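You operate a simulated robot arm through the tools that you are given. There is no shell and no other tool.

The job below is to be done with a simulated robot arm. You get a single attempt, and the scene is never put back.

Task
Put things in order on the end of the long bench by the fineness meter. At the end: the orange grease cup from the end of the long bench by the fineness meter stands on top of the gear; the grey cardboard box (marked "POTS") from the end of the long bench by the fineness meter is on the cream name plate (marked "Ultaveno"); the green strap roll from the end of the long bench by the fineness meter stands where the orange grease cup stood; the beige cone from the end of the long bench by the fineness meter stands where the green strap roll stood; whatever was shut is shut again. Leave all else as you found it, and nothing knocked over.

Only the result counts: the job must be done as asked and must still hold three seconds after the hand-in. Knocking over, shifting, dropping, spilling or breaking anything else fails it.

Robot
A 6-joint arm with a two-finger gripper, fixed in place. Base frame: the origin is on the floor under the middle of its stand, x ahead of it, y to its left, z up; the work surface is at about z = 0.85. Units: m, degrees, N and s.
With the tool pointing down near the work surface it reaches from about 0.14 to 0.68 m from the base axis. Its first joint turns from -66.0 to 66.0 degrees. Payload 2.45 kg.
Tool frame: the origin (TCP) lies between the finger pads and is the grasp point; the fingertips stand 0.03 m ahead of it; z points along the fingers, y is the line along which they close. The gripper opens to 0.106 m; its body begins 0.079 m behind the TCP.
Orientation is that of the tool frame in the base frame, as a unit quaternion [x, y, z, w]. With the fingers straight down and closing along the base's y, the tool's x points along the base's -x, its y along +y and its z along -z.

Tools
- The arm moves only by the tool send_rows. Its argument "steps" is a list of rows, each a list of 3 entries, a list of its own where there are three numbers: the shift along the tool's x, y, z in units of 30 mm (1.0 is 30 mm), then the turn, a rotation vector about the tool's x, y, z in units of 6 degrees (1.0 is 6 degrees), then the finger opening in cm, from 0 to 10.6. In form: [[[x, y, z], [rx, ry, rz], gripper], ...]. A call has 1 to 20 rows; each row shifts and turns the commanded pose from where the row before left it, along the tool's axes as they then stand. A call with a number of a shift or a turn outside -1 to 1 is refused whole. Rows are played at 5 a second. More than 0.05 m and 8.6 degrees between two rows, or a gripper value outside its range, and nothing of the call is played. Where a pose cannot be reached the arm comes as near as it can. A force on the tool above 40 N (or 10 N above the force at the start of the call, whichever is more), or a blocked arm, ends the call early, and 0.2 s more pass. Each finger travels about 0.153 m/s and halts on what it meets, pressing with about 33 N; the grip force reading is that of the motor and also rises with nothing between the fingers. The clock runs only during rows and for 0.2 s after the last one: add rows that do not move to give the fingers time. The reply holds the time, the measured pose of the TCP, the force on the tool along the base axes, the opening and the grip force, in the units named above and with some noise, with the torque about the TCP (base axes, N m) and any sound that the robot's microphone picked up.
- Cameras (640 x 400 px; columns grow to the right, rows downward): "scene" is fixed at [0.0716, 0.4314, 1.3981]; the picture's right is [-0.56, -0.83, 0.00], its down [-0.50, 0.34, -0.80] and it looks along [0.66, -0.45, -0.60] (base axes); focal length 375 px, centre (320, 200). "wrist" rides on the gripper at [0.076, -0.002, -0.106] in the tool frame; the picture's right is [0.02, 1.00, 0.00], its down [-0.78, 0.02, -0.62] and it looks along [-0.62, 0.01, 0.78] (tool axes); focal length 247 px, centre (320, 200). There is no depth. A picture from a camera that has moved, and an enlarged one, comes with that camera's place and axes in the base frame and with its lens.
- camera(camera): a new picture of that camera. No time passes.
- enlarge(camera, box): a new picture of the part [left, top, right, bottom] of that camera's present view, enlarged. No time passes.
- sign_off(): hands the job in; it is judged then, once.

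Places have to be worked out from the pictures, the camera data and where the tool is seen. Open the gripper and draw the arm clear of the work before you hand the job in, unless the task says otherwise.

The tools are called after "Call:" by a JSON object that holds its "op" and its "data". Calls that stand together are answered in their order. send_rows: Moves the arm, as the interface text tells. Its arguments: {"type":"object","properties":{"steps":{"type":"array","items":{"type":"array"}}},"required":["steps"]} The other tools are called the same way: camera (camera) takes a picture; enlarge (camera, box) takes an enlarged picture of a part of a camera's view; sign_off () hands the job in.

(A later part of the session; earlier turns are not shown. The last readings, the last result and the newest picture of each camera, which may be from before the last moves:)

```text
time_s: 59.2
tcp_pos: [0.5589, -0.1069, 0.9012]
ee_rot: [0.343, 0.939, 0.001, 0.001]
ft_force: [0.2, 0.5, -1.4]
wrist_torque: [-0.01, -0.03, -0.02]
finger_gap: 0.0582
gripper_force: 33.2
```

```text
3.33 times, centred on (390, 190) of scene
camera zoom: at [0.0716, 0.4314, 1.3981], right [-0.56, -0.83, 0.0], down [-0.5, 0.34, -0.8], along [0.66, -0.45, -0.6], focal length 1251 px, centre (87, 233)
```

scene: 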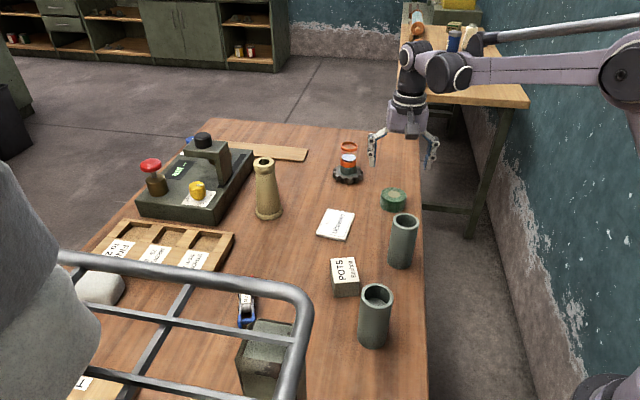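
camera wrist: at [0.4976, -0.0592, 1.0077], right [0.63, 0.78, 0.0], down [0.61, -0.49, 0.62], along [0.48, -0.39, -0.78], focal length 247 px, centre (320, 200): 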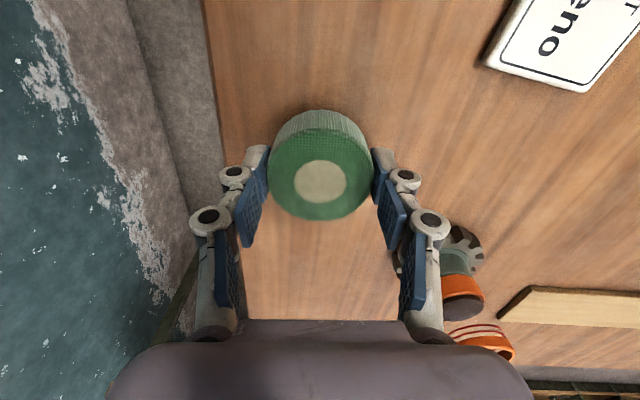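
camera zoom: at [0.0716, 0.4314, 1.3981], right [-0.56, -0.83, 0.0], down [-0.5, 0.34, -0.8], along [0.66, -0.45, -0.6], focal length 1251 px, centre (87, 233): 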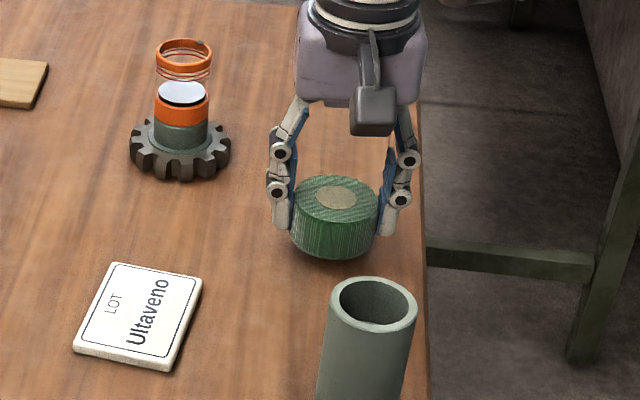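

The roll is lifted without slip. I raise it another 6 cm and carry it slowly toward the cup's old place, first half of the way.

Call:
{"op": "send_rows", "data": {"steps": [[[0, 0, -0.2], [0, 0, 0], 4.5], [[0, 0, -0.35], [0, 0, 0], 4.5], [[0, 0, -0.4], [0, 0, 0], 4.5], [[0, 0, -0.4], [0, 0, 0], 4.5], [[0, 0, -0.35], [0, 0, 0], 4.5], [[0, 0, -0.2], [0, 0, 0], 4.5], [[0.124, 0.1639, 0], [0, 0, 0], 4.5], [[0.248, 0.3278, 0], [0, 0, 0], 4.5], [[0.248, 0.3278, 0], [0, 0, 0], 4.5], [[0.248, 0.3278, 0], [0, 0, 0], 4.5], [[0.248, 0.3278, 0], [0, 0, 0], 4.5], [[0.248, 0.3278, 0], [0, 0, 0], 4.5], [[0.248, 0.3278, 0], [0, 0, 0], 4.5], [[0.248, 0.3278, 0], [0, 0, 0], 4.5], [[0.248, 0.3278, 0], [0, 0, 0], 4.5], [[0.248, 0.3278, 0], [0, 0, 0], 4.5], [[0.248, 0.3278, 0], [0, 0, 0], 4.5], [[0.248, 0.3278, 0], [0, 0, 0], 4.5], [[0.124, 0.1639, 0], [0, 0, 0], 4.5]]}}

Call:
{"op": "camera", "data": {"camera": "wrist"}}

Call:
{"op": "camera", "data": {"camera": "scene"}}

```text
time_s: 63.2
tcp_pos: [0.5665, 0.0412, 0.9592]
ee_rot: [0.343, 0.939, 0.002, 0.001]
ft_force: [-0.6, 0.0, -0.1]
wrist_torque: [0.01, -0.01, 0.01]
finger_gap: 0.0579
gripper_force: 33.0
```

```text
taken
camera wrist: at [0.506, 0.0883, 1.0655], right [0.63, 0.78, 0.0], down [0.61, -0.49, 0.62], along [0.48, -0.39, -0.78], focal length 247 px, centre (320, 200)
```

wrist: 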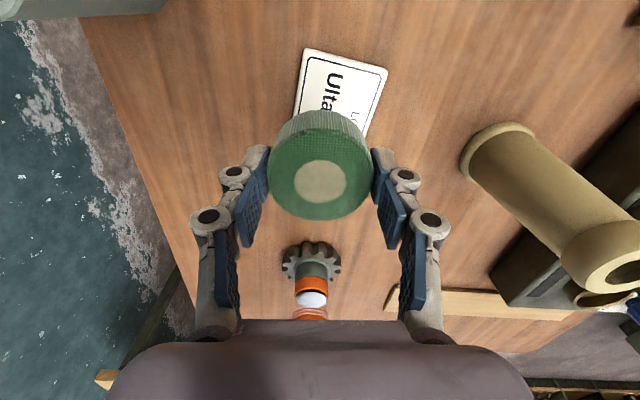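

```text
taken
```

scene: 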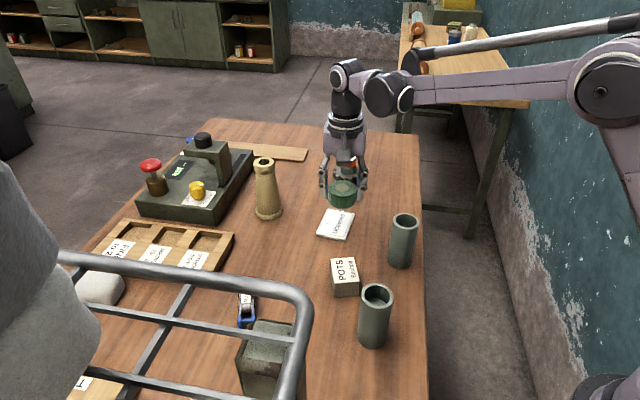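

The roll stays firmly held. I carry it the remaining 15 cm to above the cup's original place (0.572, 0.1895).

Call:
{"op": "send_rows", "data": {"steps": [[[0.126, 0.1635, 0], [0, 0, 0], 4.5], [[0.2525, 0.327, 0], [0, 0, 0], 4.5], [[0.2525, 0.327, 0], [0, 0, 0], 4.5], [[0.2525, 0.327, 0], [0, 0, 0], 4.5], [[0.2525, 0.327, 0], [0, 0, 0], 4.5], [[0.2525, 0.327, 0], [0, 0, 0], 4.5], [[0.2525, 0.327, 0], [0, 0, 0], 4.5], [[0.2525, 0.327, 0], [0, 0, 0], 4.5], [[0.2525, 0.327, 0], [0, 0, 0], 4.5], [[0.2525, 0.327, 0], [0, 0, 0], 4.5], [[0.2525, 0.327, 0], [0, 0, 0], 4.5], [[0.2525, 0.327, 0], [0, 0, 0], 4.5], [[0.126, 0.1635, 0], [0, 0, 0], 4.5], [[0, 0, 0], [0, 0, 0], 4.5]]}}

Call:
{"op": "camera", "data": {"camera": "wrist"}}

Call:
{"op": "camera", "data": {"camera": "scene"}}

```text
time_s: 66.2
tcp_pos: [0.5727, 0.1898, 0.9596]
ee_rot: [0.344, 0.939, 0.001, 0.0]
ft_force: [-0.2, 0.8, -1.5]
wrist_torque: [0.01, -0.06, 0.0]
finger_gap: 0.0582
gripper_force: 32.5
```

```text
taken
camera wrist: at [0.5121, 0.2371, 1.0654], right [0.63, 0.78, 0.0], down [0.61, -0.49, 0.62], along [0.48, -0.39, -0.78], focal length 247 px, centre (320, 200)
```

wrist: 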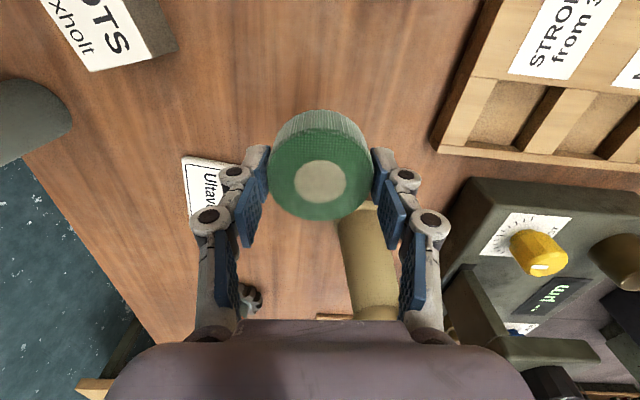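

```text
taken
```

scene: 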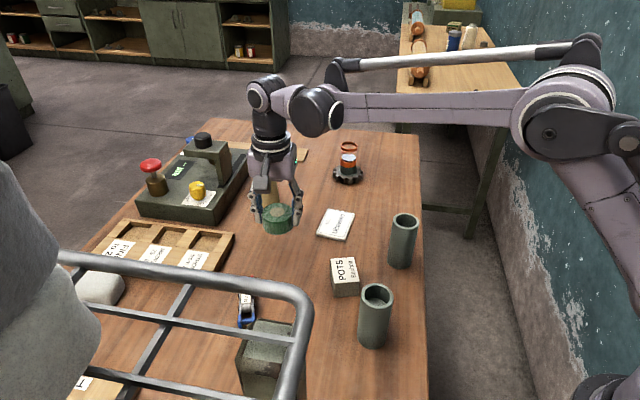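

The roll is over the target spot. I lower 6.6 cm slowly to just above the bench.

Call:
{"op": "send_rows", "data": {"steps": [[[0, 0, 0.2], [0, 0, 0], 4.5], [[0, 0, 0.35], [0, 0, 0], 4.5], [[0, 0, 0.4], [0, 0, 0], 4.5], [[0, 0, 0.4], [0, 0, 0], 4.5], [[0, 0, 0.4], [0, 0, 0], 4.5], [[0, 0, 0.3], [0, 0, 0], 4.5], [[0, 0, 0.15], [0, 0, 0], 4.5], [[0, 0, 0.05], [0, 0, 0], 4.5], [[0, 0, 0.05], [0, 0, 0], 4.5], [[0, 0, 0], [0, 0, 0], 4.5]]}}

Call:
{"op": "enlarge", "data": {"camera": "scene", "box": [210, 160, 340, 280]}}

```text
time_s: 68.4
tcp_pos: [0.5733, 0.189, 0.8901]
ee_rot: [0.343, 0.939, 0.001, 0.001]
ft_force: [0.4, -0.7, -0.7]
wrist_torque: [0.0, -0.06, -0.01]
finger_gap: 0.058
gripper_force: 33.2
```

```text
3.33 times, centred on (275, 220) of scene
camera zoom: at [0.0716, 0.4314, 1.3981], right [-0.56, -0.83, 0.0], down [-0.5, 0.34, -0.8], along [0.66, -0.45, -0.6], focal length 1251 px, centre (470, 133)
```

zoom: 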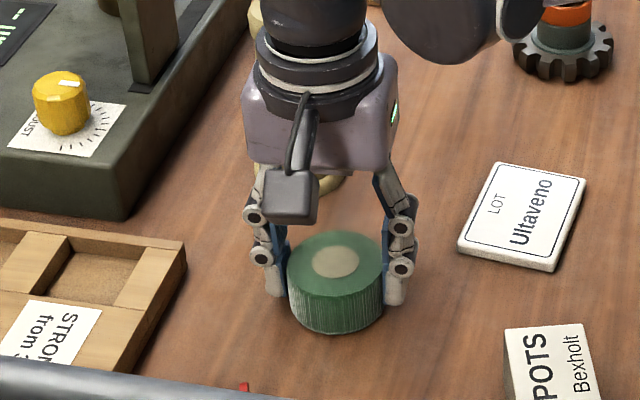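

No contact yet at TCP z≈0.890. I lower in 1.2 mm steps to contact.

Call:
{"op": "send_rows", "data": {"steps": [[[0, 0, 0.04], [0, 0, 0], 4.5], [[0, 0, 0.04], [0, 0, 0], 4.5], [[0, 0, 0], [0, 0, 0], 4.5]]}}

```text
time_s: 69.2
tcp_pos: [0.5731, 0.1896, 0.8878]
ee_rot: [0.343, 0.939, 0.001, 0.0]
ft_force: [-0.8, 0.0, -0.9]
wrist_torque: [0.02, -0.01, 0.01]
finger_gap: 0.0581
gripper_force: 33.0
```

Call:
{"op": "send_rows", "data": {"steps": [[[0, 0, 0.03], [0, 0, 0], 4.5], [[0, 0, 0.03], [0, 0, 0], 4.5], [[0, 0, 0], [0, 0, 0], 4.5]]}}

```text
time_s: 70.0
tcp_pos: [0.5738, 0.1901, 0.8864]
ee_rot: [0.343, 0.939, 0.002, 0.001]
ft_force: [3.2, 0.9, 25.8]
wrist_torque: [-0.03, -0.01, -0.03]
finger_gap: 0.058
gripper_force: 32.3
```

The roll is on the bench (+26 N). I ease off about 1.8 mm to relieve the press and then open the fingers to 8.5 cm only, keeping clear of the clamp and plate.

Call:
{"op": "send_rows", "data": {"steps": [[[0, 0, -0.06], [0, 0, 0], 4.5], [[0, 0, 0], [0, 0, 0], 4.5], [[0, 0, 0], [0, 0, 0], 6.2], [[0, 0, 0], [0, 0, 0], 7.2], [[0, 0, 0], [0, 0, 0], 8.2], [[0, 0, 0], [0, 0, 0], 8.2]]}}

Call:
{"op": "enlarge", "data": {"camera": "scene", "box": [210, 160, 340, 280]}}

Call:
{"op": "camera", "data": {"camera": "wrist"}}

```text
time_s: 71.4
tcp_pos: [0.5737, 0.1886, 0.8875]
ee_rot: [0.343, 0.939, 0.001, 0.001]
ft_force: [-0.2, -0.3, -0.2]
wrist_torque: [-0.01, 0.03, 0.01]
finger_gap: 0.0822
gripper_force: 0.0
```

```text
3.33 times, centred on (275, 220) of scene
camera zoom: at [0.0716, 0.4314, 1.3981], right [-0.56, -0.83, 0.0], down [-0.5, 0.34, -0.8], along [0.66, -0.45, -0.6], focal length 1251 px, centre (470, 133)
```

zoom: 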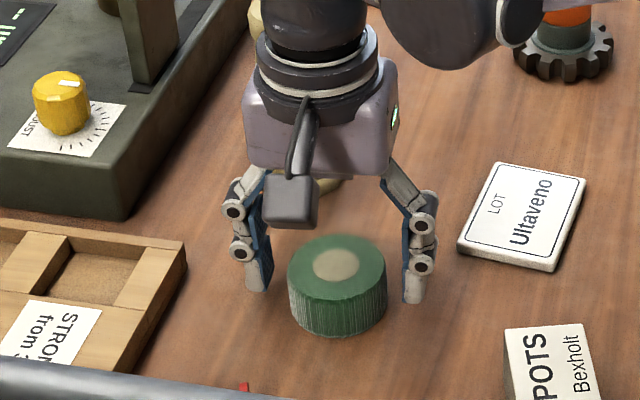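

```text
taken
camera wrist: at [0.5128, 0.2366, 0.9936], right [0.63, 0.78, 0.0], down [0.61, -0.49, 0.62], along [0.48, -0.39, -0.78], focal length 247 px, centre (320, 200)
```

wrist: 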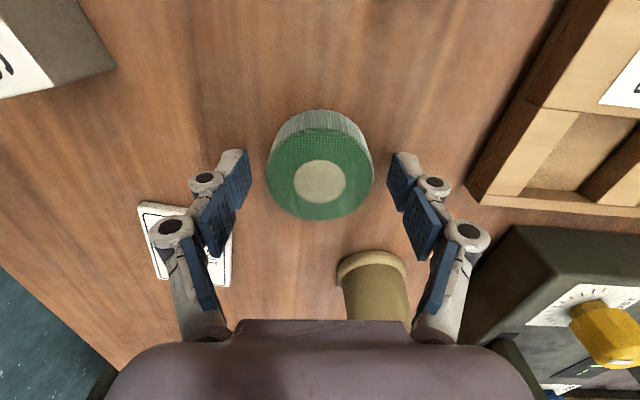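

The roll stands at the cup's old place. I rise straight up 13.5 cm and yaw the tool back toward the cone's direction.

Call:
{"op": "send_rows", "data": {"steps": [[[0, 0, -0.4], [0, 0, 0], 8.2], [[0, 0, -0.9], [0, 0, 0], 8.2], [[0, 0, -0.9], [0, 0, 0], 8.2], [[0, 0, -0.9], [0, 0, 0], 8.2], [[0, 0, -0.9], [0, 0, 0], 10.6], [[0, 0, -0.9], [0, 0, 0], 10.6], [[0, 0, 0], [0, 0, -0.963], 10.6], [[0, 0, 0], [0, 0, -0.963], 10.6], [[0, 0, 0], [0, 0, -0.963], 10.6], [[0, 0, 0], [0, 0, -0.963], 10.6], [[0, 0, 0], [0, 0, -0.963], 10.6], [[0, 0, 0], [0, 0, -0.963], 10.6], [[0, 0, 0], [0, 0, -0.963], 10.6], [[0, 0, 0], [0, 0, -0.963], 10.6], [[0, 0, 0], [0, 0, -0.963], 10.6], [[0, 0, 0], [0, 0, 0], 10.6]]}}

Call:
{"op": "camera", "data": {"camera": "wrist"}}

Call:
{"op": "camera", "data": {"camera": "scene"}}

```text
time_s: 74.8
tcp_pos: [0.5715, 0.1888, 1.0342]
ee_rot: [-0.105, 0.995, 0.001, 0.0]
ft_force: [-1.1, 0.4, -0.2]
wrist_torque: [0.03, -0.04, 0.01]
finger_gap: 0.106
gripper_force: 0.0
```

```text
taken
camera wrist: at [0.4969, 0.1708, 1.141], right [-0.23, 0.97, 0.0], down [0.76, 0.18, 0.62], along [0.61, 0.14, -0.78], focal length 247 px, centre (320, 200)
```

wrist: 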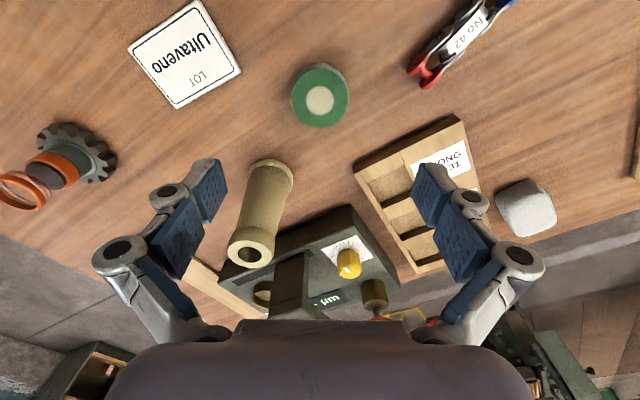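

```text
taken
```

scene: 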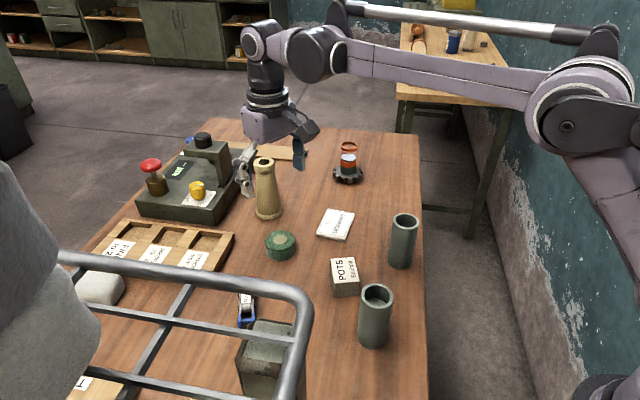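

The roll is in place and everything else stands. I enlarge the cone in the wrist view to refine its position.

Call:
{"op": "enlarge", "data": {"camera": "wrist", "box": [200, 145, 340, 285]}}

```text
2.86 times, centred on (270, 215) of wrist
camera zoom: at [0.4969, 0.1708, 1.141], right [-0.23, 0.97, 0.0], down [0.76, 0.18, 0.62], along [0.61, 0.14, -0.78], focal length 706 px, centre (463, 157)
```

zoom: 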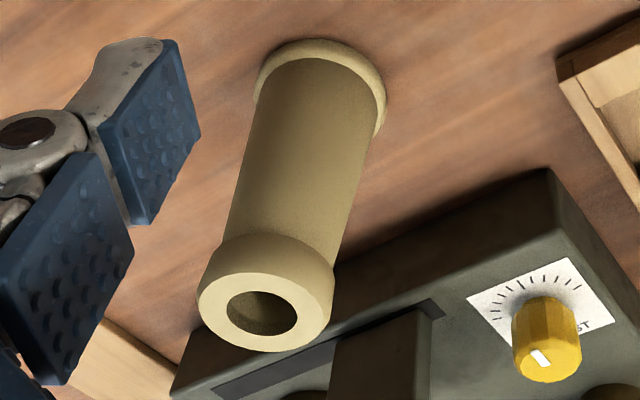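

Cone estimated at about (0.698, 0.149), top z≈0.985. I shift to its azimuth at ρ≈0.60 and tilt 20° outward, then look again.

Call:
{"op": "send_rows", "data": {"steps": [[[-0.02, -0.729, -0.2], [0, 0, 0], 10.6], [[-0.02, -0.729, -0.2], [0, 0, 0], 10.6], [[-0.02, -0.729, -0.2], [0, 0, 0], 10.6], [[0, 0, 0], [0, -0.83333, 0], 10.6], [[0, 0, 0], [0, -0.83333, 0], 10.6], [[0, 0, 0], [0, -0.83333, 0], 10.6], [[0, 0, 0], [0, -0.83333, 0], 10.6], [[0, 0, 0], [0, 0, 0], 10.6]]}}

Call:
{"op": "camera", "data": {"camera": "wrist"}}

Call:
{"op": "enlarge", "data": {"camera": "wrist", "box": [250, 60, 390, 200]}}

Call:
{"op": "camera", "data": {"camera": "scene"}}

```text
time_s: 76.6
tcp_pos: [0.5891, 0.1252, 1.0525]
ee_rot: [-0.102, 0.979, 0.019, 0.173]
ft_force: [0.3, 0.3, 0.1]
wrist_torque: [-0.01, -0.01, 0.02]
finger_gap: 0.106
gripper_force: 0.1
```

```text
taken
camera wrist: at [0.4813, 0.1008, 1.1264], right [-0.23, 0.97, -0.01], down [0.51, 0.12, 0.85], along [0.83, 0.19, -0.52], focal length 247 px, centre (320, 200)
```

wrist: 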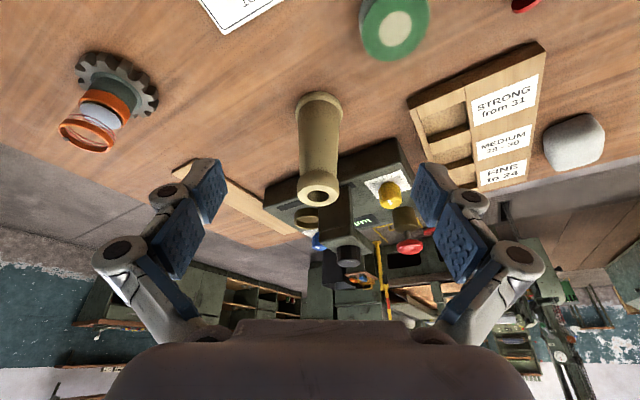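

```text
2.86 times, centred on (320, 130) of wrist
camera zoom: at [0.4813, 0.1008, 1.1264], right [-0.23, 0.97, -0.01], down [0.51, 0.12, 0.85], along [0.83, 0.19, -0.52], focal length 706 px, centre (320, 400)
```

zoom: 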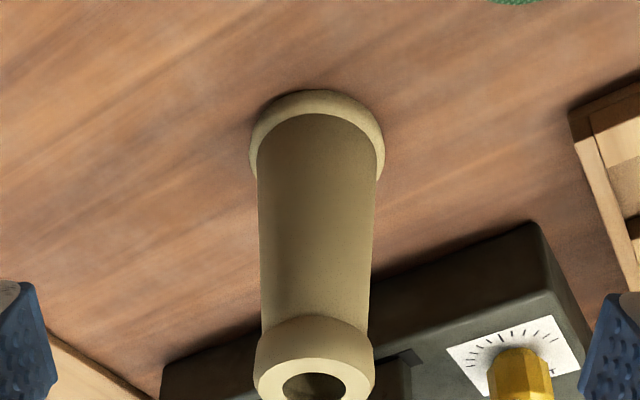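

```text
taken
```

scene: 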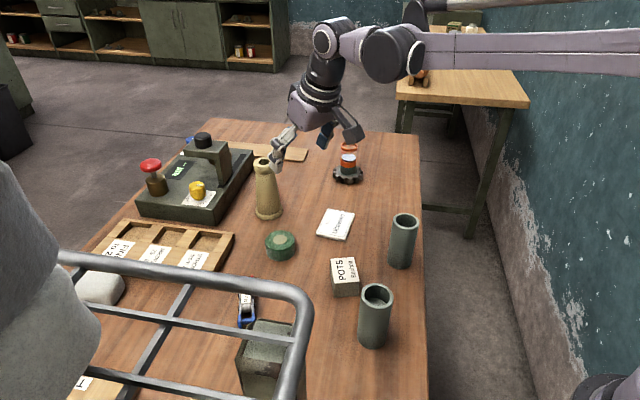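

The cone is laterally aligned (within 1 mm). I enlarge its top to fix the radial distance.

Call:
{"op": "enlarge", "data": {"camera": "wrist", "box": [270, 140, 370, 220]}}

Call:
{"op": "enlarge", "data": {"camera": "wrist", "box": [270, 80, 370, 160]}}

Call:
{"op": "enlarge", "data": {"camera": "scene", "box": [230, 140, 310, 230]}}

```text
5.00 times, centred on (320, 180) of wrist
camera zoom: at [0.4813, 0.1008, 1.1264], right [-0.23, 0.97, -0.01], down [0.51, 0.12, 0.85], along [0.83, 0.19, -0.52], focal length 1235 px, centre (320, 300)
```

zoom: 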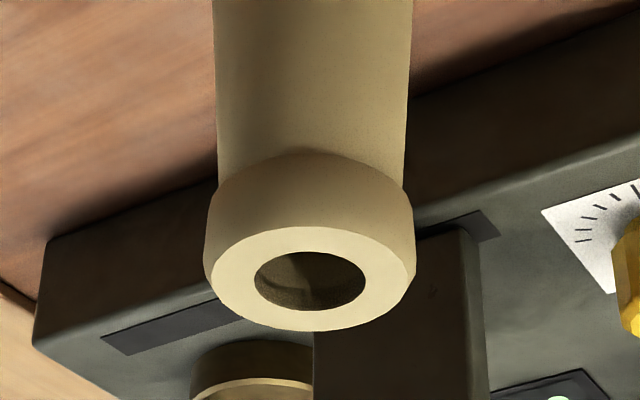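

```text
5.00 times, centred on (320, 120) of wrist
camera zoom: at [0.4813, 0.1008, 1.1264], right [-0.23, 0.97, -0.01], down [0.51, 0.12, 0.85], along [0.83, 0.19, -0.52], focal length 1235 px, centre (320, 600)
```

zoom: 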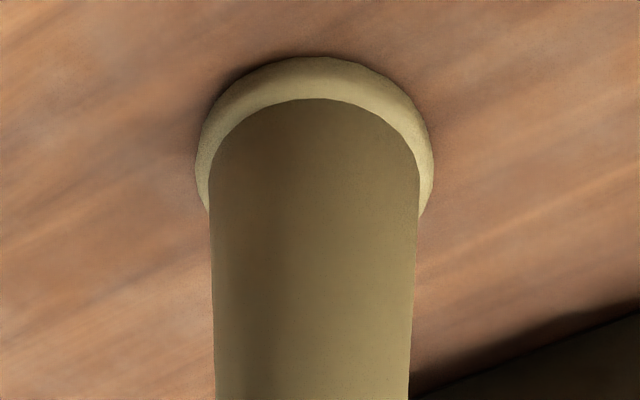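

```text
4.44 times, centred on (270, 185) of scene
camera zoom: at [0.0715, 0.4314, 1.3981], right [-0.56, -0.83, 0.0], down [-0.5, 0.34, -0.8], along [0.66, -0.45, -0.6], focal length 1668 px, centre (542, 267)
```

zoom: 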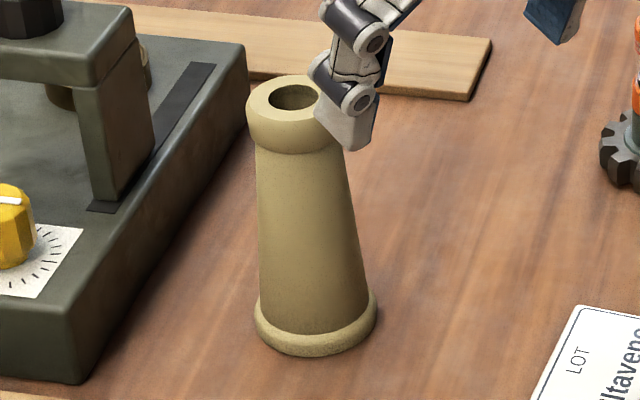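

The cone's axis is at ρ≈0.711 on this azimuth with top z≈0.987. I move outward above it (fingertips stay above its top) and check before descending.

Call:
{"op": "send_rows", "data": {"steps": [[[-0.811, -0.01, 0.295], [0, 0, 0], 10.6], [[-0.811, -0.01, 0.295], [0, 0, 0], 10.6], [[-0.811, -0.01, 0.295], [0, 0, 0], 10.6], [[-0.811, -0.01, 0.295], [0, 0, 0], 10.6], [[0, 0, 0], [0, 0, 0], 10.6]]}}

Call:
{"op": "camera", "data": {"camera": "wrist"}}

Call:
{"op": "enlarge", "data": {"camera": "scene", "box": [220, 90, 340, 230]}}

Call:
{"op": "enlarge", "data": {"camera": "wrist", "box": [270, 40, 370, 140]}}

```text
time_s: 77.8
tcp_pos: [0.689, 0.1457, 1.053]
ee_rot: [-0.102, 0.98, 0.018, 0.173]
ft_force: [-0.8, -0.5, -0.3]
wrist_torque: [-0.03, -0.03, -0.03]
finger_gap: 0.1058
gripper_force: 0.1
```

```text
taken
camera wrist: at [0.5827, 0.1217, 1.1267], right [-0.23, 0.97, -0.01], down [0.51, 0.12, 0.85], along [0.83, 0.19, -0.52], focal length 247 px, centre (320, 200)
```

wrist: 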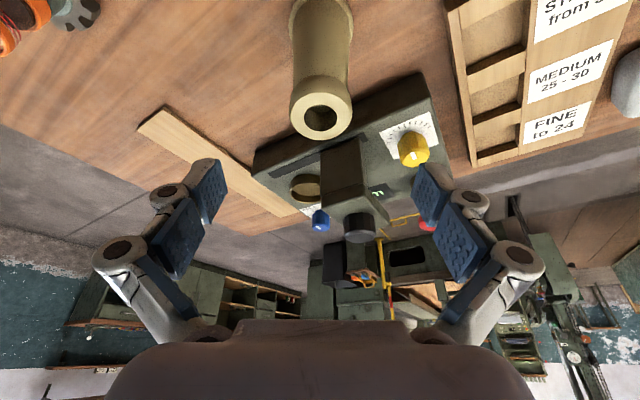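

```text
2.86 times, centred on (280, 160) of scene
camera zoom: at [0.0716, 0.4314, 1.3981], right [-0.56, -0.83, 0.0], down [-0.5, 0.34, -0.8], along [0.66, -0.45, -0.6], focal length 1072 px, centre (434, 314)
```

zoom: 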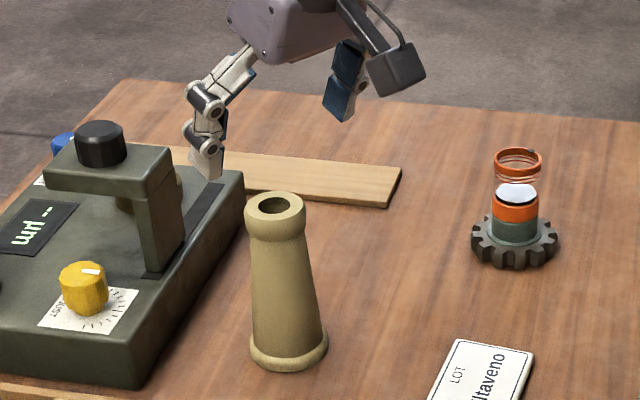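

```text
4.00 times, centred on (320, 90) of wrist
camera zoom: at [0.5827, 0.1217, 1.1267], right [-0.23, 0.97, -0.01], down [0.51, 0.12, 0.85], along [0.83, 0.19, -0.52], focal length 988 px, centre (320, 640)
```

zoom: 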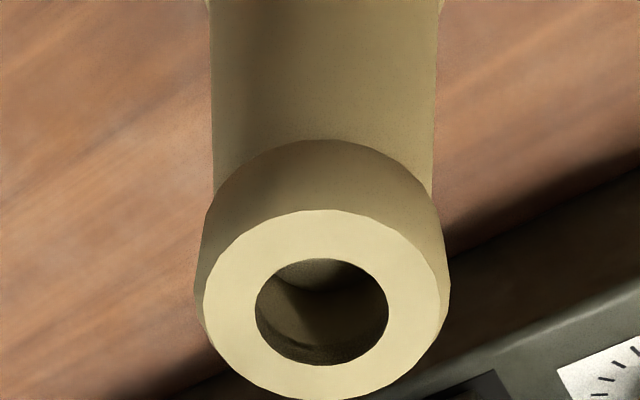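

The cone's top is centred between the fingers' lines, offset 7–9 mm outward. I descend to z≈0.988 with a 3 mm outward trim so the fingertips straddle the collar.

Call:
{"op": "send_rows", "data": {"steps": [[[0.2156, -0.02, 0.69], [0, 0, 0], 10.6], [[0.2156, 0, 0.69], [0, 0, 0], 10.6], [[0.2156, 0, 0.69], [0, 0, 0], 10.6], [[0, 0, 0], [0, 0, 0], 10.6]]}}

Call:
{"op": "camera", "data": {"camera": "wrist"}}

Call:
{"op": "enlarge", "data": {"camera": "scene", "box": [220, 90, 340, 230]}}

```text
time_s: 78.8
tcp_pos: [0.6941, 0.1443, 0.9879]
ee_rot: [-0.102, 0.979, 0.019, 0.174]
ft_force: [0.5, 0.7, 0.1]
wrist_torque: [-0.03, 0.02, -0.02]
finger_gap: 0.1061
gripper_force: 0.0
```

```text
taken
camera wrist: at [0.5865, 0.1201, 1.0612], right [-0.23, 0.97, -0.01], down [0.51, 0.12, 0.85], along [0.83, 0.19, -0.52], focal length 247 px, centre (320, 200)
```

wrist: 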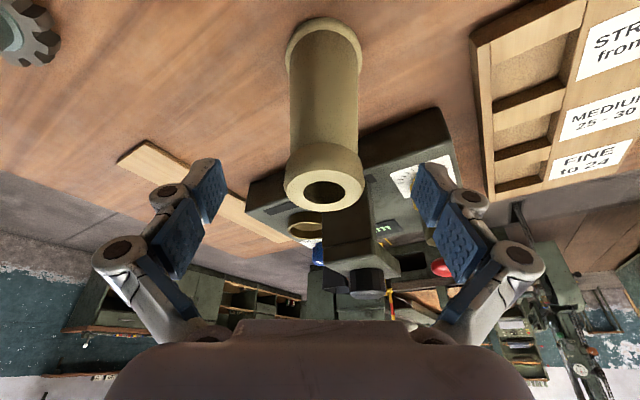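

```text
2.86 times, centred on (280, 160) of scene
camera zoom: at [0.0716, 0.4314, 1.3981], right [-0.56, -0.83, 0.0], down [-0.5, 0.34, -0.8], along [0.66, -0.45, -0.6], focal length 1072 px, centre (434, 314)
```

zoom: 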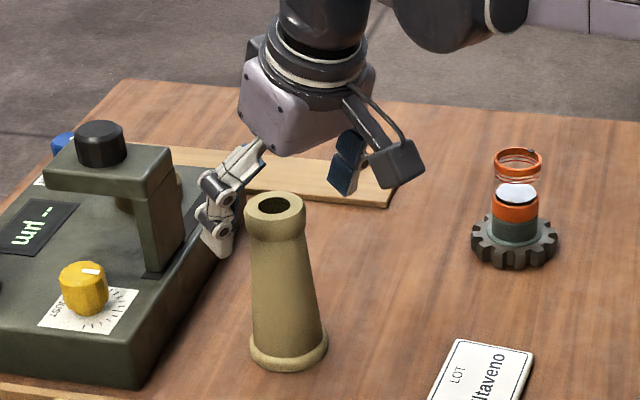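

The collar sits between the fingers at TCP level. I close the gripper on it.

Call:
{"op": "send_rows", "data": {"steps": [[[0, 0, 0], [0, 0, 0], 7.5], [[0, 0, 0], [0, 0, 0], 5.5], [[0, 0, 0], [0, 0, 0], 4.0], [[0, 0, 0], [0, 0, 0], 3.5], [[0, 0, 0], [0, 0, 0], 3.5]]}}

Call:
{"op": "camera", "data": {"camera": "wrist"}}

Call:
{"op": "enlarge", "data": {"camera": "scene", "box": [220, 90, 340, 230]}}

```text
time_s: 80.0
tcp_pos: [0.6929, 0.1447, 0.9881]
ee_rot: [-0.103, 0.979, 0.019, 0.173]
ft_force: [-0.7, 0.1, 0.9]
wrist_torque: [0.0, 0.02, 0.02]
finger_gap: 0.0397
gripper_force: 33.4
```

```text
taken
camera wrist: at [0.5865, 0.1203, 1.0616], right [-0.23, 0.97, -0.01], down [0.51, 0.12, 0.85], along [0.83, 0.19, -0.52], focal length 247 px, centre (320, 200)
```

wrist: 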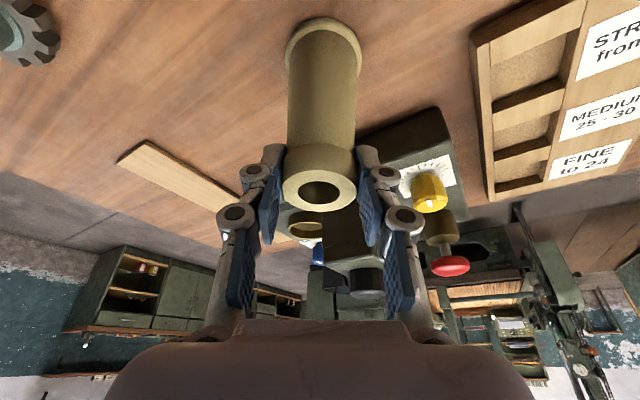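

```text
2.86 times, centred on (280, 160) of scene
camera zoom: at [0.0715, 0.4314, 1.3981], right [-0.56, -0.83, 0.0], down [-0.5, 0.34, -0.8], along [0.66, -0.45, -0.6], focal length 1072 px, centre (434, 314)
```

zoom: 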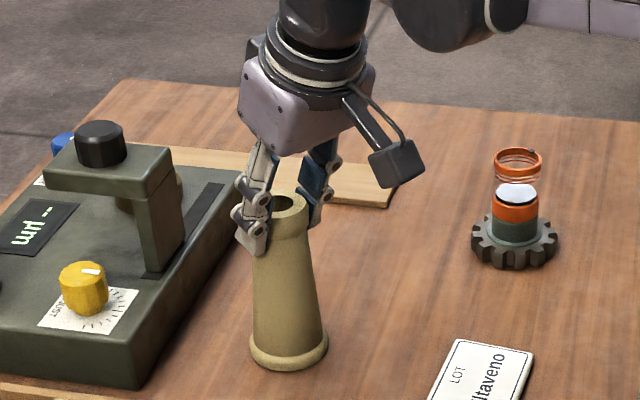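

The gripper holds at a 40 mm gap, apparently at the neck just under the collar. I zoom in to check the contact and whether the cone still stands straight.

Call:
{"op": "enlarge", "data": {"camera": "wrist", "box": [240, 120, 400, 260]}}

Call:
{"op": "enlarge", "data": {"camera": "scene", "box": [230, 130, 310, 230]}}

```text
2.86 times, centred on (320, 190) of wrist
camera zoom: at [0.5865, 0.1203, 1.0616], right [-0.23, 0.97, -0.01], down [0.51, 0.12, 0.85], along [0.83, 0.19, -0.52], focal length 706 px, centre (320, 229)
```

zoom: 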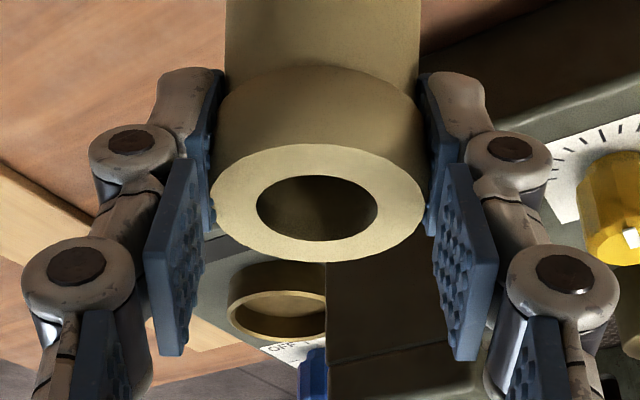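

```text
4.00 times, centred on (270, 180) of scene
camera zoom: at [0.0715, 0.4314, 1.3981], right [-0.56, -0.83, 0.0], down [-0.5, 0.34, -0.8], along [0.66, -0.45, -0.6], focal length 1501 px, centre (520, 280)
```

zoom: 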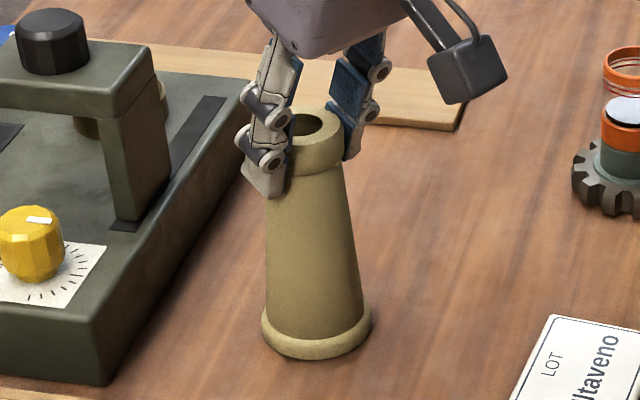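

The collar is 40 mm wide and gripped squarely. I lift slowly by about 15 mm and check the hold.

Call:
{"op": "send_rows", "data": {"steps": [[[-0.02, 0, -0.055], [0, 0, 0], 3.3], [[-0.0342, 0, -0.094], [0, 0, 0], 3.3], [[-0.0342, 0, -0.094], [0, 0, 0], 3.3], [[-0.0342, 0, -0.094], [0, 0, 0], 3.3], [[-0.0342, 0, -0.094], [0, 0, 0], 3.3], [[-0.02, 0, -0.055], [0, 0, 0], 3.3]]}}

Call:
{"op": "enlarge", "data": {"camera": "wrist", "box": [240, 0, 400, 260]}}

Call:
{"op": "enlarge", "data": {"camera": "scene", "box": [230, 130, 310, 230]}}

```text
time_s: 81.4
tcp_pos: [0.6917, 0.1462, 1.0033]
ee_rot: [-0.101, 0.979, 0.019, 0.174]
ft_force: [-0.7, -0.1, -0.5]
wrist_torque: [0.0, 0.02, 0.05]
finger_gap: 0.0398
gripper_force: 33.4
```

```text
1.54 times, centred on (320, 130) of wrist
camera zoom: at [0.5856, 0.1213, 1.0779], right [-0.23, 0.97, -0.01], down [0.51, 0.12, 0.85], along [0.83, 0.19, -0.52], focal length 380 px, centre (320, 308)
```

zoom: 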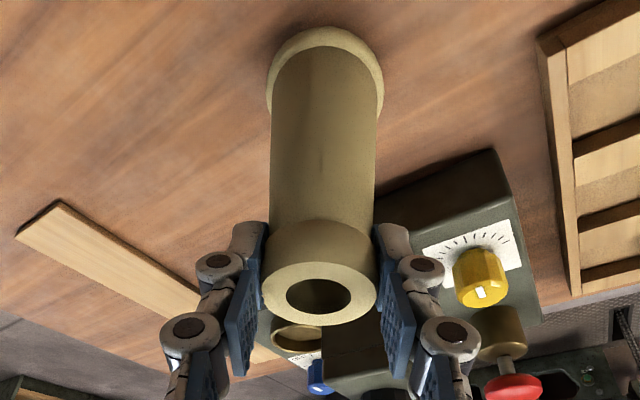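

```text
4.00 times, centred on (270, 180) of scene
camera zoom: at [0.0716, 0.4314, 1.3981], right [-0.56, -0.83, 0.0], down [-0.5, 0.34, -0.8], along [0.66, -0.45, -0.6], focal length 1501 px, centre (520, 280)
```

zoom: 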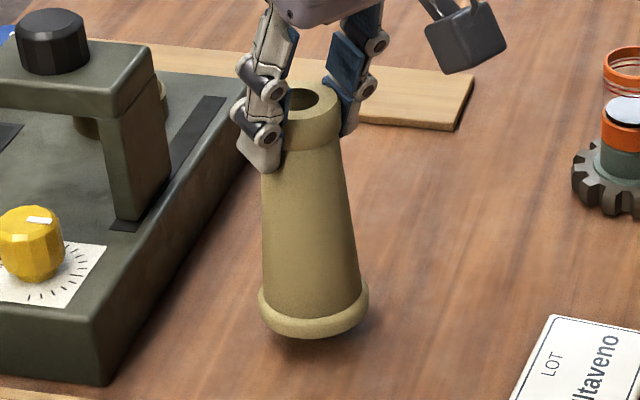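

The cone is lifted cleanly with no slip. I raise it another 2 cm and carry it slowly inward while swinging toward the roll's old place (first half).

Call:
{"op": "send_rows", "data": {"steps": [[[-0.04, 0, -0.11], [0, 0, 0], 3.3], [[-0.07, 0, -0.193], [0, 0, 0], 3.3], [[-0.07, 0, -0.193], [0, 0, 0], 3.3], [[-0.07, 0, -0.193], [0, 0, 0], 3.3], [[0.1855, -0.386, -0.0675], [0.0542, 0, 0.1488], 3.3], [[0.1855, -0.383, -0.0675], [0.0542, 0, 0.1488], 3.3], [[0.1855, -0.38, -0.0675], [0.0542, 0, 0.1488], 3.3], [[0.1855, -0.377, -0.0675], [0.0542, 0, 0.1488], 3.3], [[0.1855, -0.373, -0.0675], [0.0542, 0, 0.1488], 3.3], [[0.1855, -0.37, -0.0675], [0.0542, 0, 0.1488], 3.3], [[0.1855, -0.367, -0.0675], [0.0542, 0, 0.1488], 3.3], [[0.1855, -0.364, -0.0675], [0.0542, 0, 0.1488], 3.3], [[0.1855, -0.361, -0.0675], [0.0542, 0, 0.1488], 3.3], [[0.1855, -0.357, -0.0675], [0.0542, 0, 0.1488], 3.3], [[0.1855, -0.354, -0.0675], [0.0542, 0, 0.1488], 3.3], [[0.1855, -0.351, -0.0675], [0.0542, 0, 0.1488], 3.3]]}}

Call:
{"op": "camera", "data": {"camera": "wrist"}}

Call:
{"op": "camera", "data": {"camera": "scene"}}

```text
time_s: 84.8
tcp_pos: [0.6387, 0.0047, 1.0239]
ee_rot: [-0.004, 0.985, 0.0, 0.175]
ft_force: [0.2, -0.2, -0.3]
wrist_torque: [0.01, 0.0, -0.01]
finger_gap: 0.0398
gripper_force: 33.2
```

```text
taken
camera wrist: at [0.5284, 0.0021, 1.0979], right [-0.03, 1.0, -0.01], down [0.52, 0.02, 0.85], along [0.85, 0.02, -0.52], focal length 247 px, centre (320, 200)
```

wrist: 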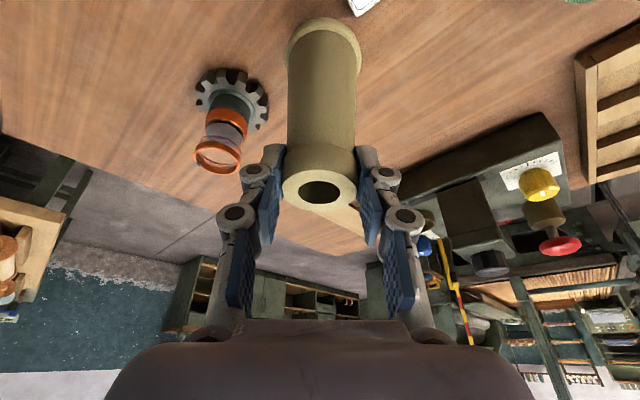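

```text
taken
```

scene: 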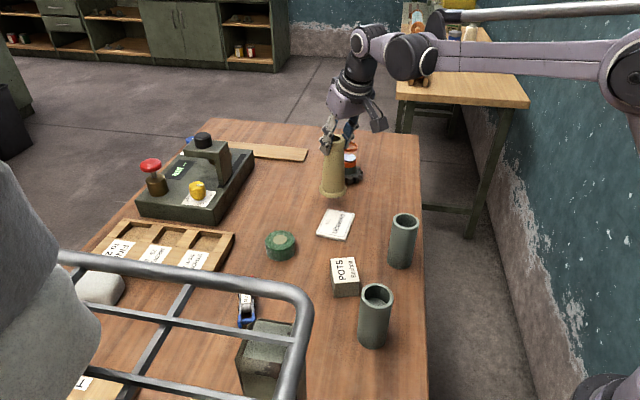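

The cone is steady in the grip. I continue with the second half of the carry to above the roll's old place.

Call:
{"op": "send_rows", "data": {"steps": [[[0.1855, -0.348, -0.0675], [0.0542, 0, 0.1488], 3.3], [[0.1855, -0.345, -0.0675], [0.0542, 0, 0.1488], 3.3], [[0.1855, -0.341, -0.0675], [0.0542, 0, 0.1488], 3.3], [[0.1855, -0.338, -0.0675], [0.0542, 0, 0.1488], 3.3], [[0.1855, -0.335, -0.0675], [0.0542, 0, 0.1488], 3.3], [[0.1855, -0.332, -0.0675], [0.0542, 0, 0.1488], 3.3], [[0.1855, -0.329, -0.0675], [0.0542, 0, 0.1488], 3.3], [[0.1855, -0.325, -0.0675], [0.0542, 0, 0.1488], 3.3], [[0.1855, -0.322, -0.0675], [0.0542, 0, 0.1488], 3.3], [[0.1855, -0.319, -0.0675], [0.0542, 0, 0.1488], 3.3], [[0.1855, -0.316, -0.0675], [0.0542, 0, 0.1488], 3.3], [[0.1855, -0.312, -0.0675], [0.0542, 0, 0.1488], 3.3], [[0, 0, 0], [0, 0, 0], 3.3]]}}

Call:
{"op": "camera", "data": {"camera": "wrist"}}

Call:
{"op": "enlarge", "data": {"camera": "scene", "box": [310, 100, 450, 250]}}

```text
time_s: 87.6
tcp_pos: [0.5559, -0.1079, 1.0232]
ee_rot: [0.093, 0.98, -0.016, 0.173]
ft_force: [0.5, -0.7, -1.6]
wrist_torque: [-0.03, 0.0, 0.0]
finger_gap: 0.0397
gripper_force: 32.6
```

```text
taken
camera wrist: at [0.4491, -0.0892, 1.0979], right [0.17, 0.99, -0.01], down [0.52, -0.08, 0.85], along [0.84, -0.15, -0.52], focal length 247 px, centre (320, 200)
```

wrist: 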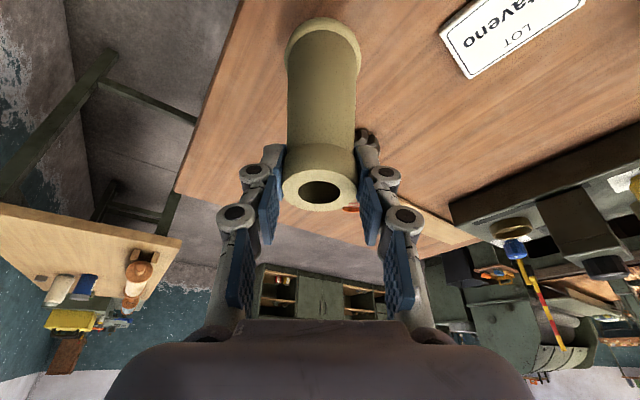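

```text
2.67 times, centred on (380, 175) of scene
camera zoom: at [0.0716, 0.4314, 1.3981], right [-0.56, -0.83, 0.0], down [-0.5, 0.34, -0.8], along [0.66, -0.45, -0.6], focal length 1001 px, centre (160, 267)
```

zoom: 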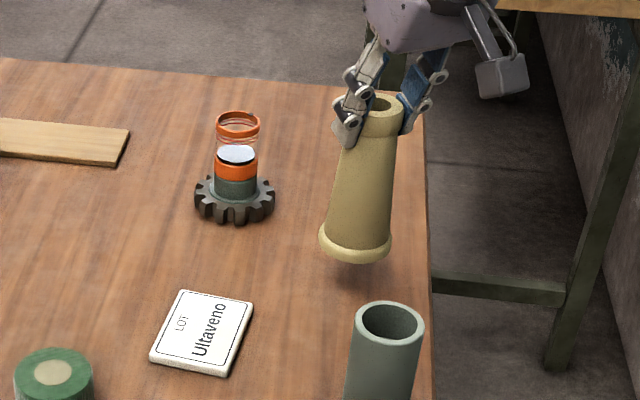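

The cone hangs over the target but looks slightly leaned (about 1–2°) in the grip. I zoom both views to measure the lean before lowering.

Call:
{"op": "enlarge", "data": {"camera": "wrist", "box": [260, 0, 390, 220]}}

Call:
{"op": "enlarge", "data": {"camera": "scene", "box": [350, 120, 430, 210]}}

```text
1.82 times, centred on (325, 110) of wrist
camera zoom: at [0.4491, -0.0892, 1.0979], right [0.17, 0.99, -0.01], down [0.52, -0.08, 0.85], along [0.84, -0.15, -0.52], focal length 449 px, centre (311, 364)
```

zoom: 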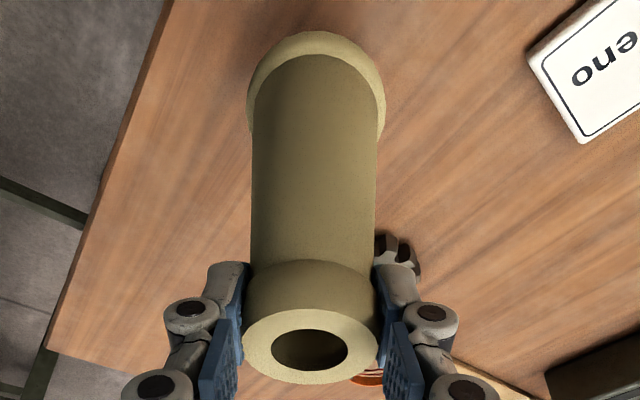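

```text
4.44 times, centred on (390, 165) of scene
camera zoom: at [0.0716, 0.4314, 1.3981], right [-0.56, -0.83, 0.0], down [-0.5, 0.34, -0.8], along [0.66, -0.45, -0.6], focal length 1668 px, centre (9, 356)
```

zoom: 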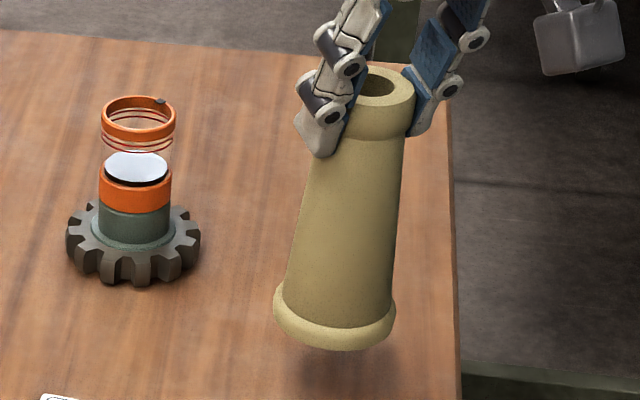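

The lean is only about 1° toward the tool's −y. I correct it with a small roll, then lower 3 cm slowly.

Call:
{"op": "send_rows", "data": {"steps": [[[0, 0, 0], [0.188, 0, -0.068], 3.3], [[0.03, 0, 0.08], [0, 0, 0], 3.3], [[0.057, 0, 0.1567], [0, 0, 0], 3.3], [[0.057, 0, 0.1567], [0, 0, 0], 3.3], [[0.057, 0, 0.1567], [0, 0, 0], 3.3], [[0.057, 0, 0.1567], [0, 0, 0], 3.3], [[0.057, 0, 0.1567], [0, 0, 0], 3.3], [[0.034, 0, 0.094], [0, 0, 0], 3.3], [[0, 0, 0], [0, 0, 0], 3.3]]}}

Call:
{"op": "enlarge", "data": {"camera": "scene", "box": [350, 120, 430, 220]}}

Call:
{"op": "camera", "data": {"camera": "wrist"}}

```text
time_s: 89.6
tcp_pos: [0.5572, -0.1077, 0.9931]
ee_rot: [0.091, 0.981, -0.026, 0.172]
ft_force: [0.2, -0.1, -0.4]
wrist_torque: [-0.02, -0.01, -0.05]
finger_gap: 0.0395
gripper_force: 33.0
```

```text
4.00 times, centred on (390, 170) of scene
camera zoom: at [0.0716, 0.4314, 1.3981], right [-0.56, -0.83, 0.0], down [-0.5, 0.34, -0.8], along [0.66, -0.45, -0.6], focal length 1501 px, centre (40, 320)
```

zoom: 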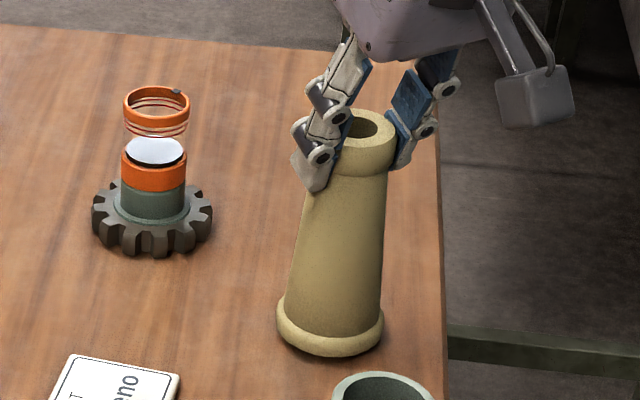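

```text
taken
camera wrist: at [0.4497, -0.0872, 1.0672], right [0.17, 0.99, -0.03], down [0.52, -0.06, 0.85], along [0.84, -0.16, -0.52], focal length 247 px, centre (320, 200)
```

wrist: 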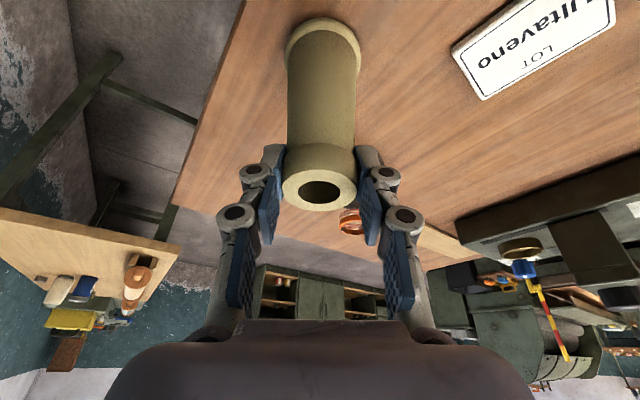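

The cone is now upright in the view. I lower in 1.5 mm steps toward contact.

Call:
{"op": "send_rows", "data": {"steps": [[[0.0171, 0, 0.047], [0, 0, 0], 3.3], [[0.0171, 0, 0.047], [0, 0, 0], 3.3], [[0, 0, 0], [0, 0, 0], 3.3]]}}

```text
time_s: 90.4
tcp_pos: [0.5578, -0.1084, 0.99]
ee_rot: [0.091, 0.981, -0.027, 0.172]
ft_force: [-0.3, -1.2, -1.2]
wrist_torque: [0.0, -0.02, 0.01]
finger_gap: 0.0397
gripper_force: 32.4
```

Still free (about −1 N). I continue two more small steps.

Call:
{"op": "send_rows", "data": {"steps": [[[0.0114, 0, 0.0313], [0, 0, 0], 3.3], [[0.0114, 0, 0.0313], [0, 0, 0], 3.3], [[0, 0, 0], [0, 0, 0], 3.3]]}}

```text
time_s: 91.2
tcp_pos: [0.5571, -0.1089, 0.989]
ee_rot: [0.092, 0.98, -0.027, 0.172]
ft_force: [0.9, 0.9, 6.5]
wrist_torque: [0.17, -0.13, -0.01]
finger_gap: 0.0397
gripper_force: 32.9
```

Contact has begun (+6.5 N). I press 0.6 mm more to seat the base flat, and check the picture before opening.

Call:
{"op": "send_rows", "data": {"steps": [[[0.0068, 0, 0.0188], [0, 0, 0], 3.3], [[0, 0, 0], [0, 0, 0], 3.3]]}}

Call:
{"op": "enlarge", "data": {"camera": "scene", "box": [350, 120, 430, 220]}}

```text
time_s: 91.8
tcp_pos: [0.5571, -0.1082, 0.9872]
ee_rot: [0.091, 0.98, -0.027, 0.174]
ft_force: [-1.1, -0.8, 18.0]
wrist_torque: [0.25, 0.03, 0.0]
finger_gap: 0.0395
gripper_force: 32.7
```

```text
4.00 times, centred on (390, 170) of scene
camera zoom: at [0.0712, 0.4315, 1.3981], right [-0.56, -0.83, 0.0], down [-0.5, 0.34, -0.8], along [0.66, -0.45, -0.6], focal length 1501 px, centre (40, 320)
```

zoom: 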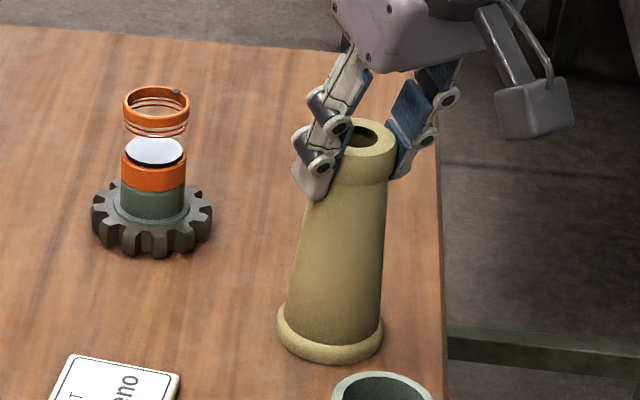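

The cone is seated (18 N). I ease off 0.9 mm and open the fingers gradually.

Call:
{"op": "send_rows", "data": {"steps": [[[-0.0103, 0, -0.0282], [0, 0, 0], 3.3], [[0, 0, 0], [0, 0, 0], 3.3], [[0, 0, 0], [0, 0, 0], 4.2], [[0, 0, 0], [0, 0, 0], 4.8], [[0, 0, 0], [0, 0, 0], 6.0], [[0, 0, 0], [0, 0, 0], 7.5], [[0, 0, 0], [0, 0, 0], 8.5], [[0, 0, 0], [0, 0, 0], 8.5]]}}

Call:
{"op": "enlarge", "data": {"camera": "scene", "box": [350, 120, 430, 220]}}

Call:
{"op": "camera", "data": {"camera": "wrist"}}

```text
time_s: 93.6
tcp_pos: [0.5573, -0.1081, 0.9869]
ee_rot: [0.092, 0.98, -0.027, 0.172]
ft_force: [0.7, -0.1, 1.3]
wrist_torque: [0.03, 0.02, 0.0]
finger_gap: 0.0851
gripper_force: 0.2
```

```text
4.00 times, centred on (390, 170) of scene
camera zoom: at [0.0716, 0.4314, 1.3981], right [-0.56, -0.83, 0.0], down [-0.5, 0.34, -0.8], along [0.66, -0.45, -0.6], focal length 1501 px, centre (40, 320)
```

zoom: 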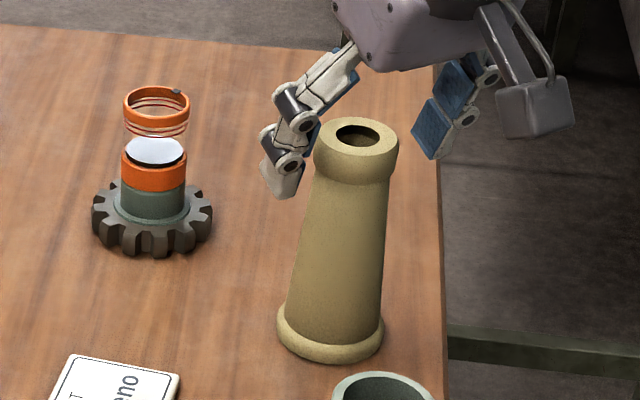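

```text
taken
camera wrist: at [0.4493, -0.0883, 1.0616], right [0.17, 0.99, -0.03], down [0.52, -0.06, 0.85], along [0.84, -0.16, -0.52], focal length 247 px, centre (320, 200)
```

wrist: 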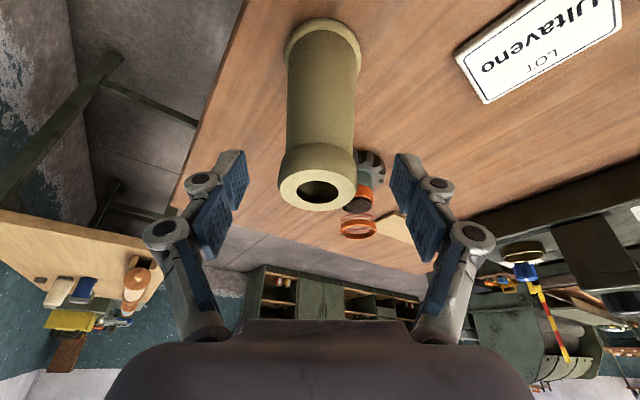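

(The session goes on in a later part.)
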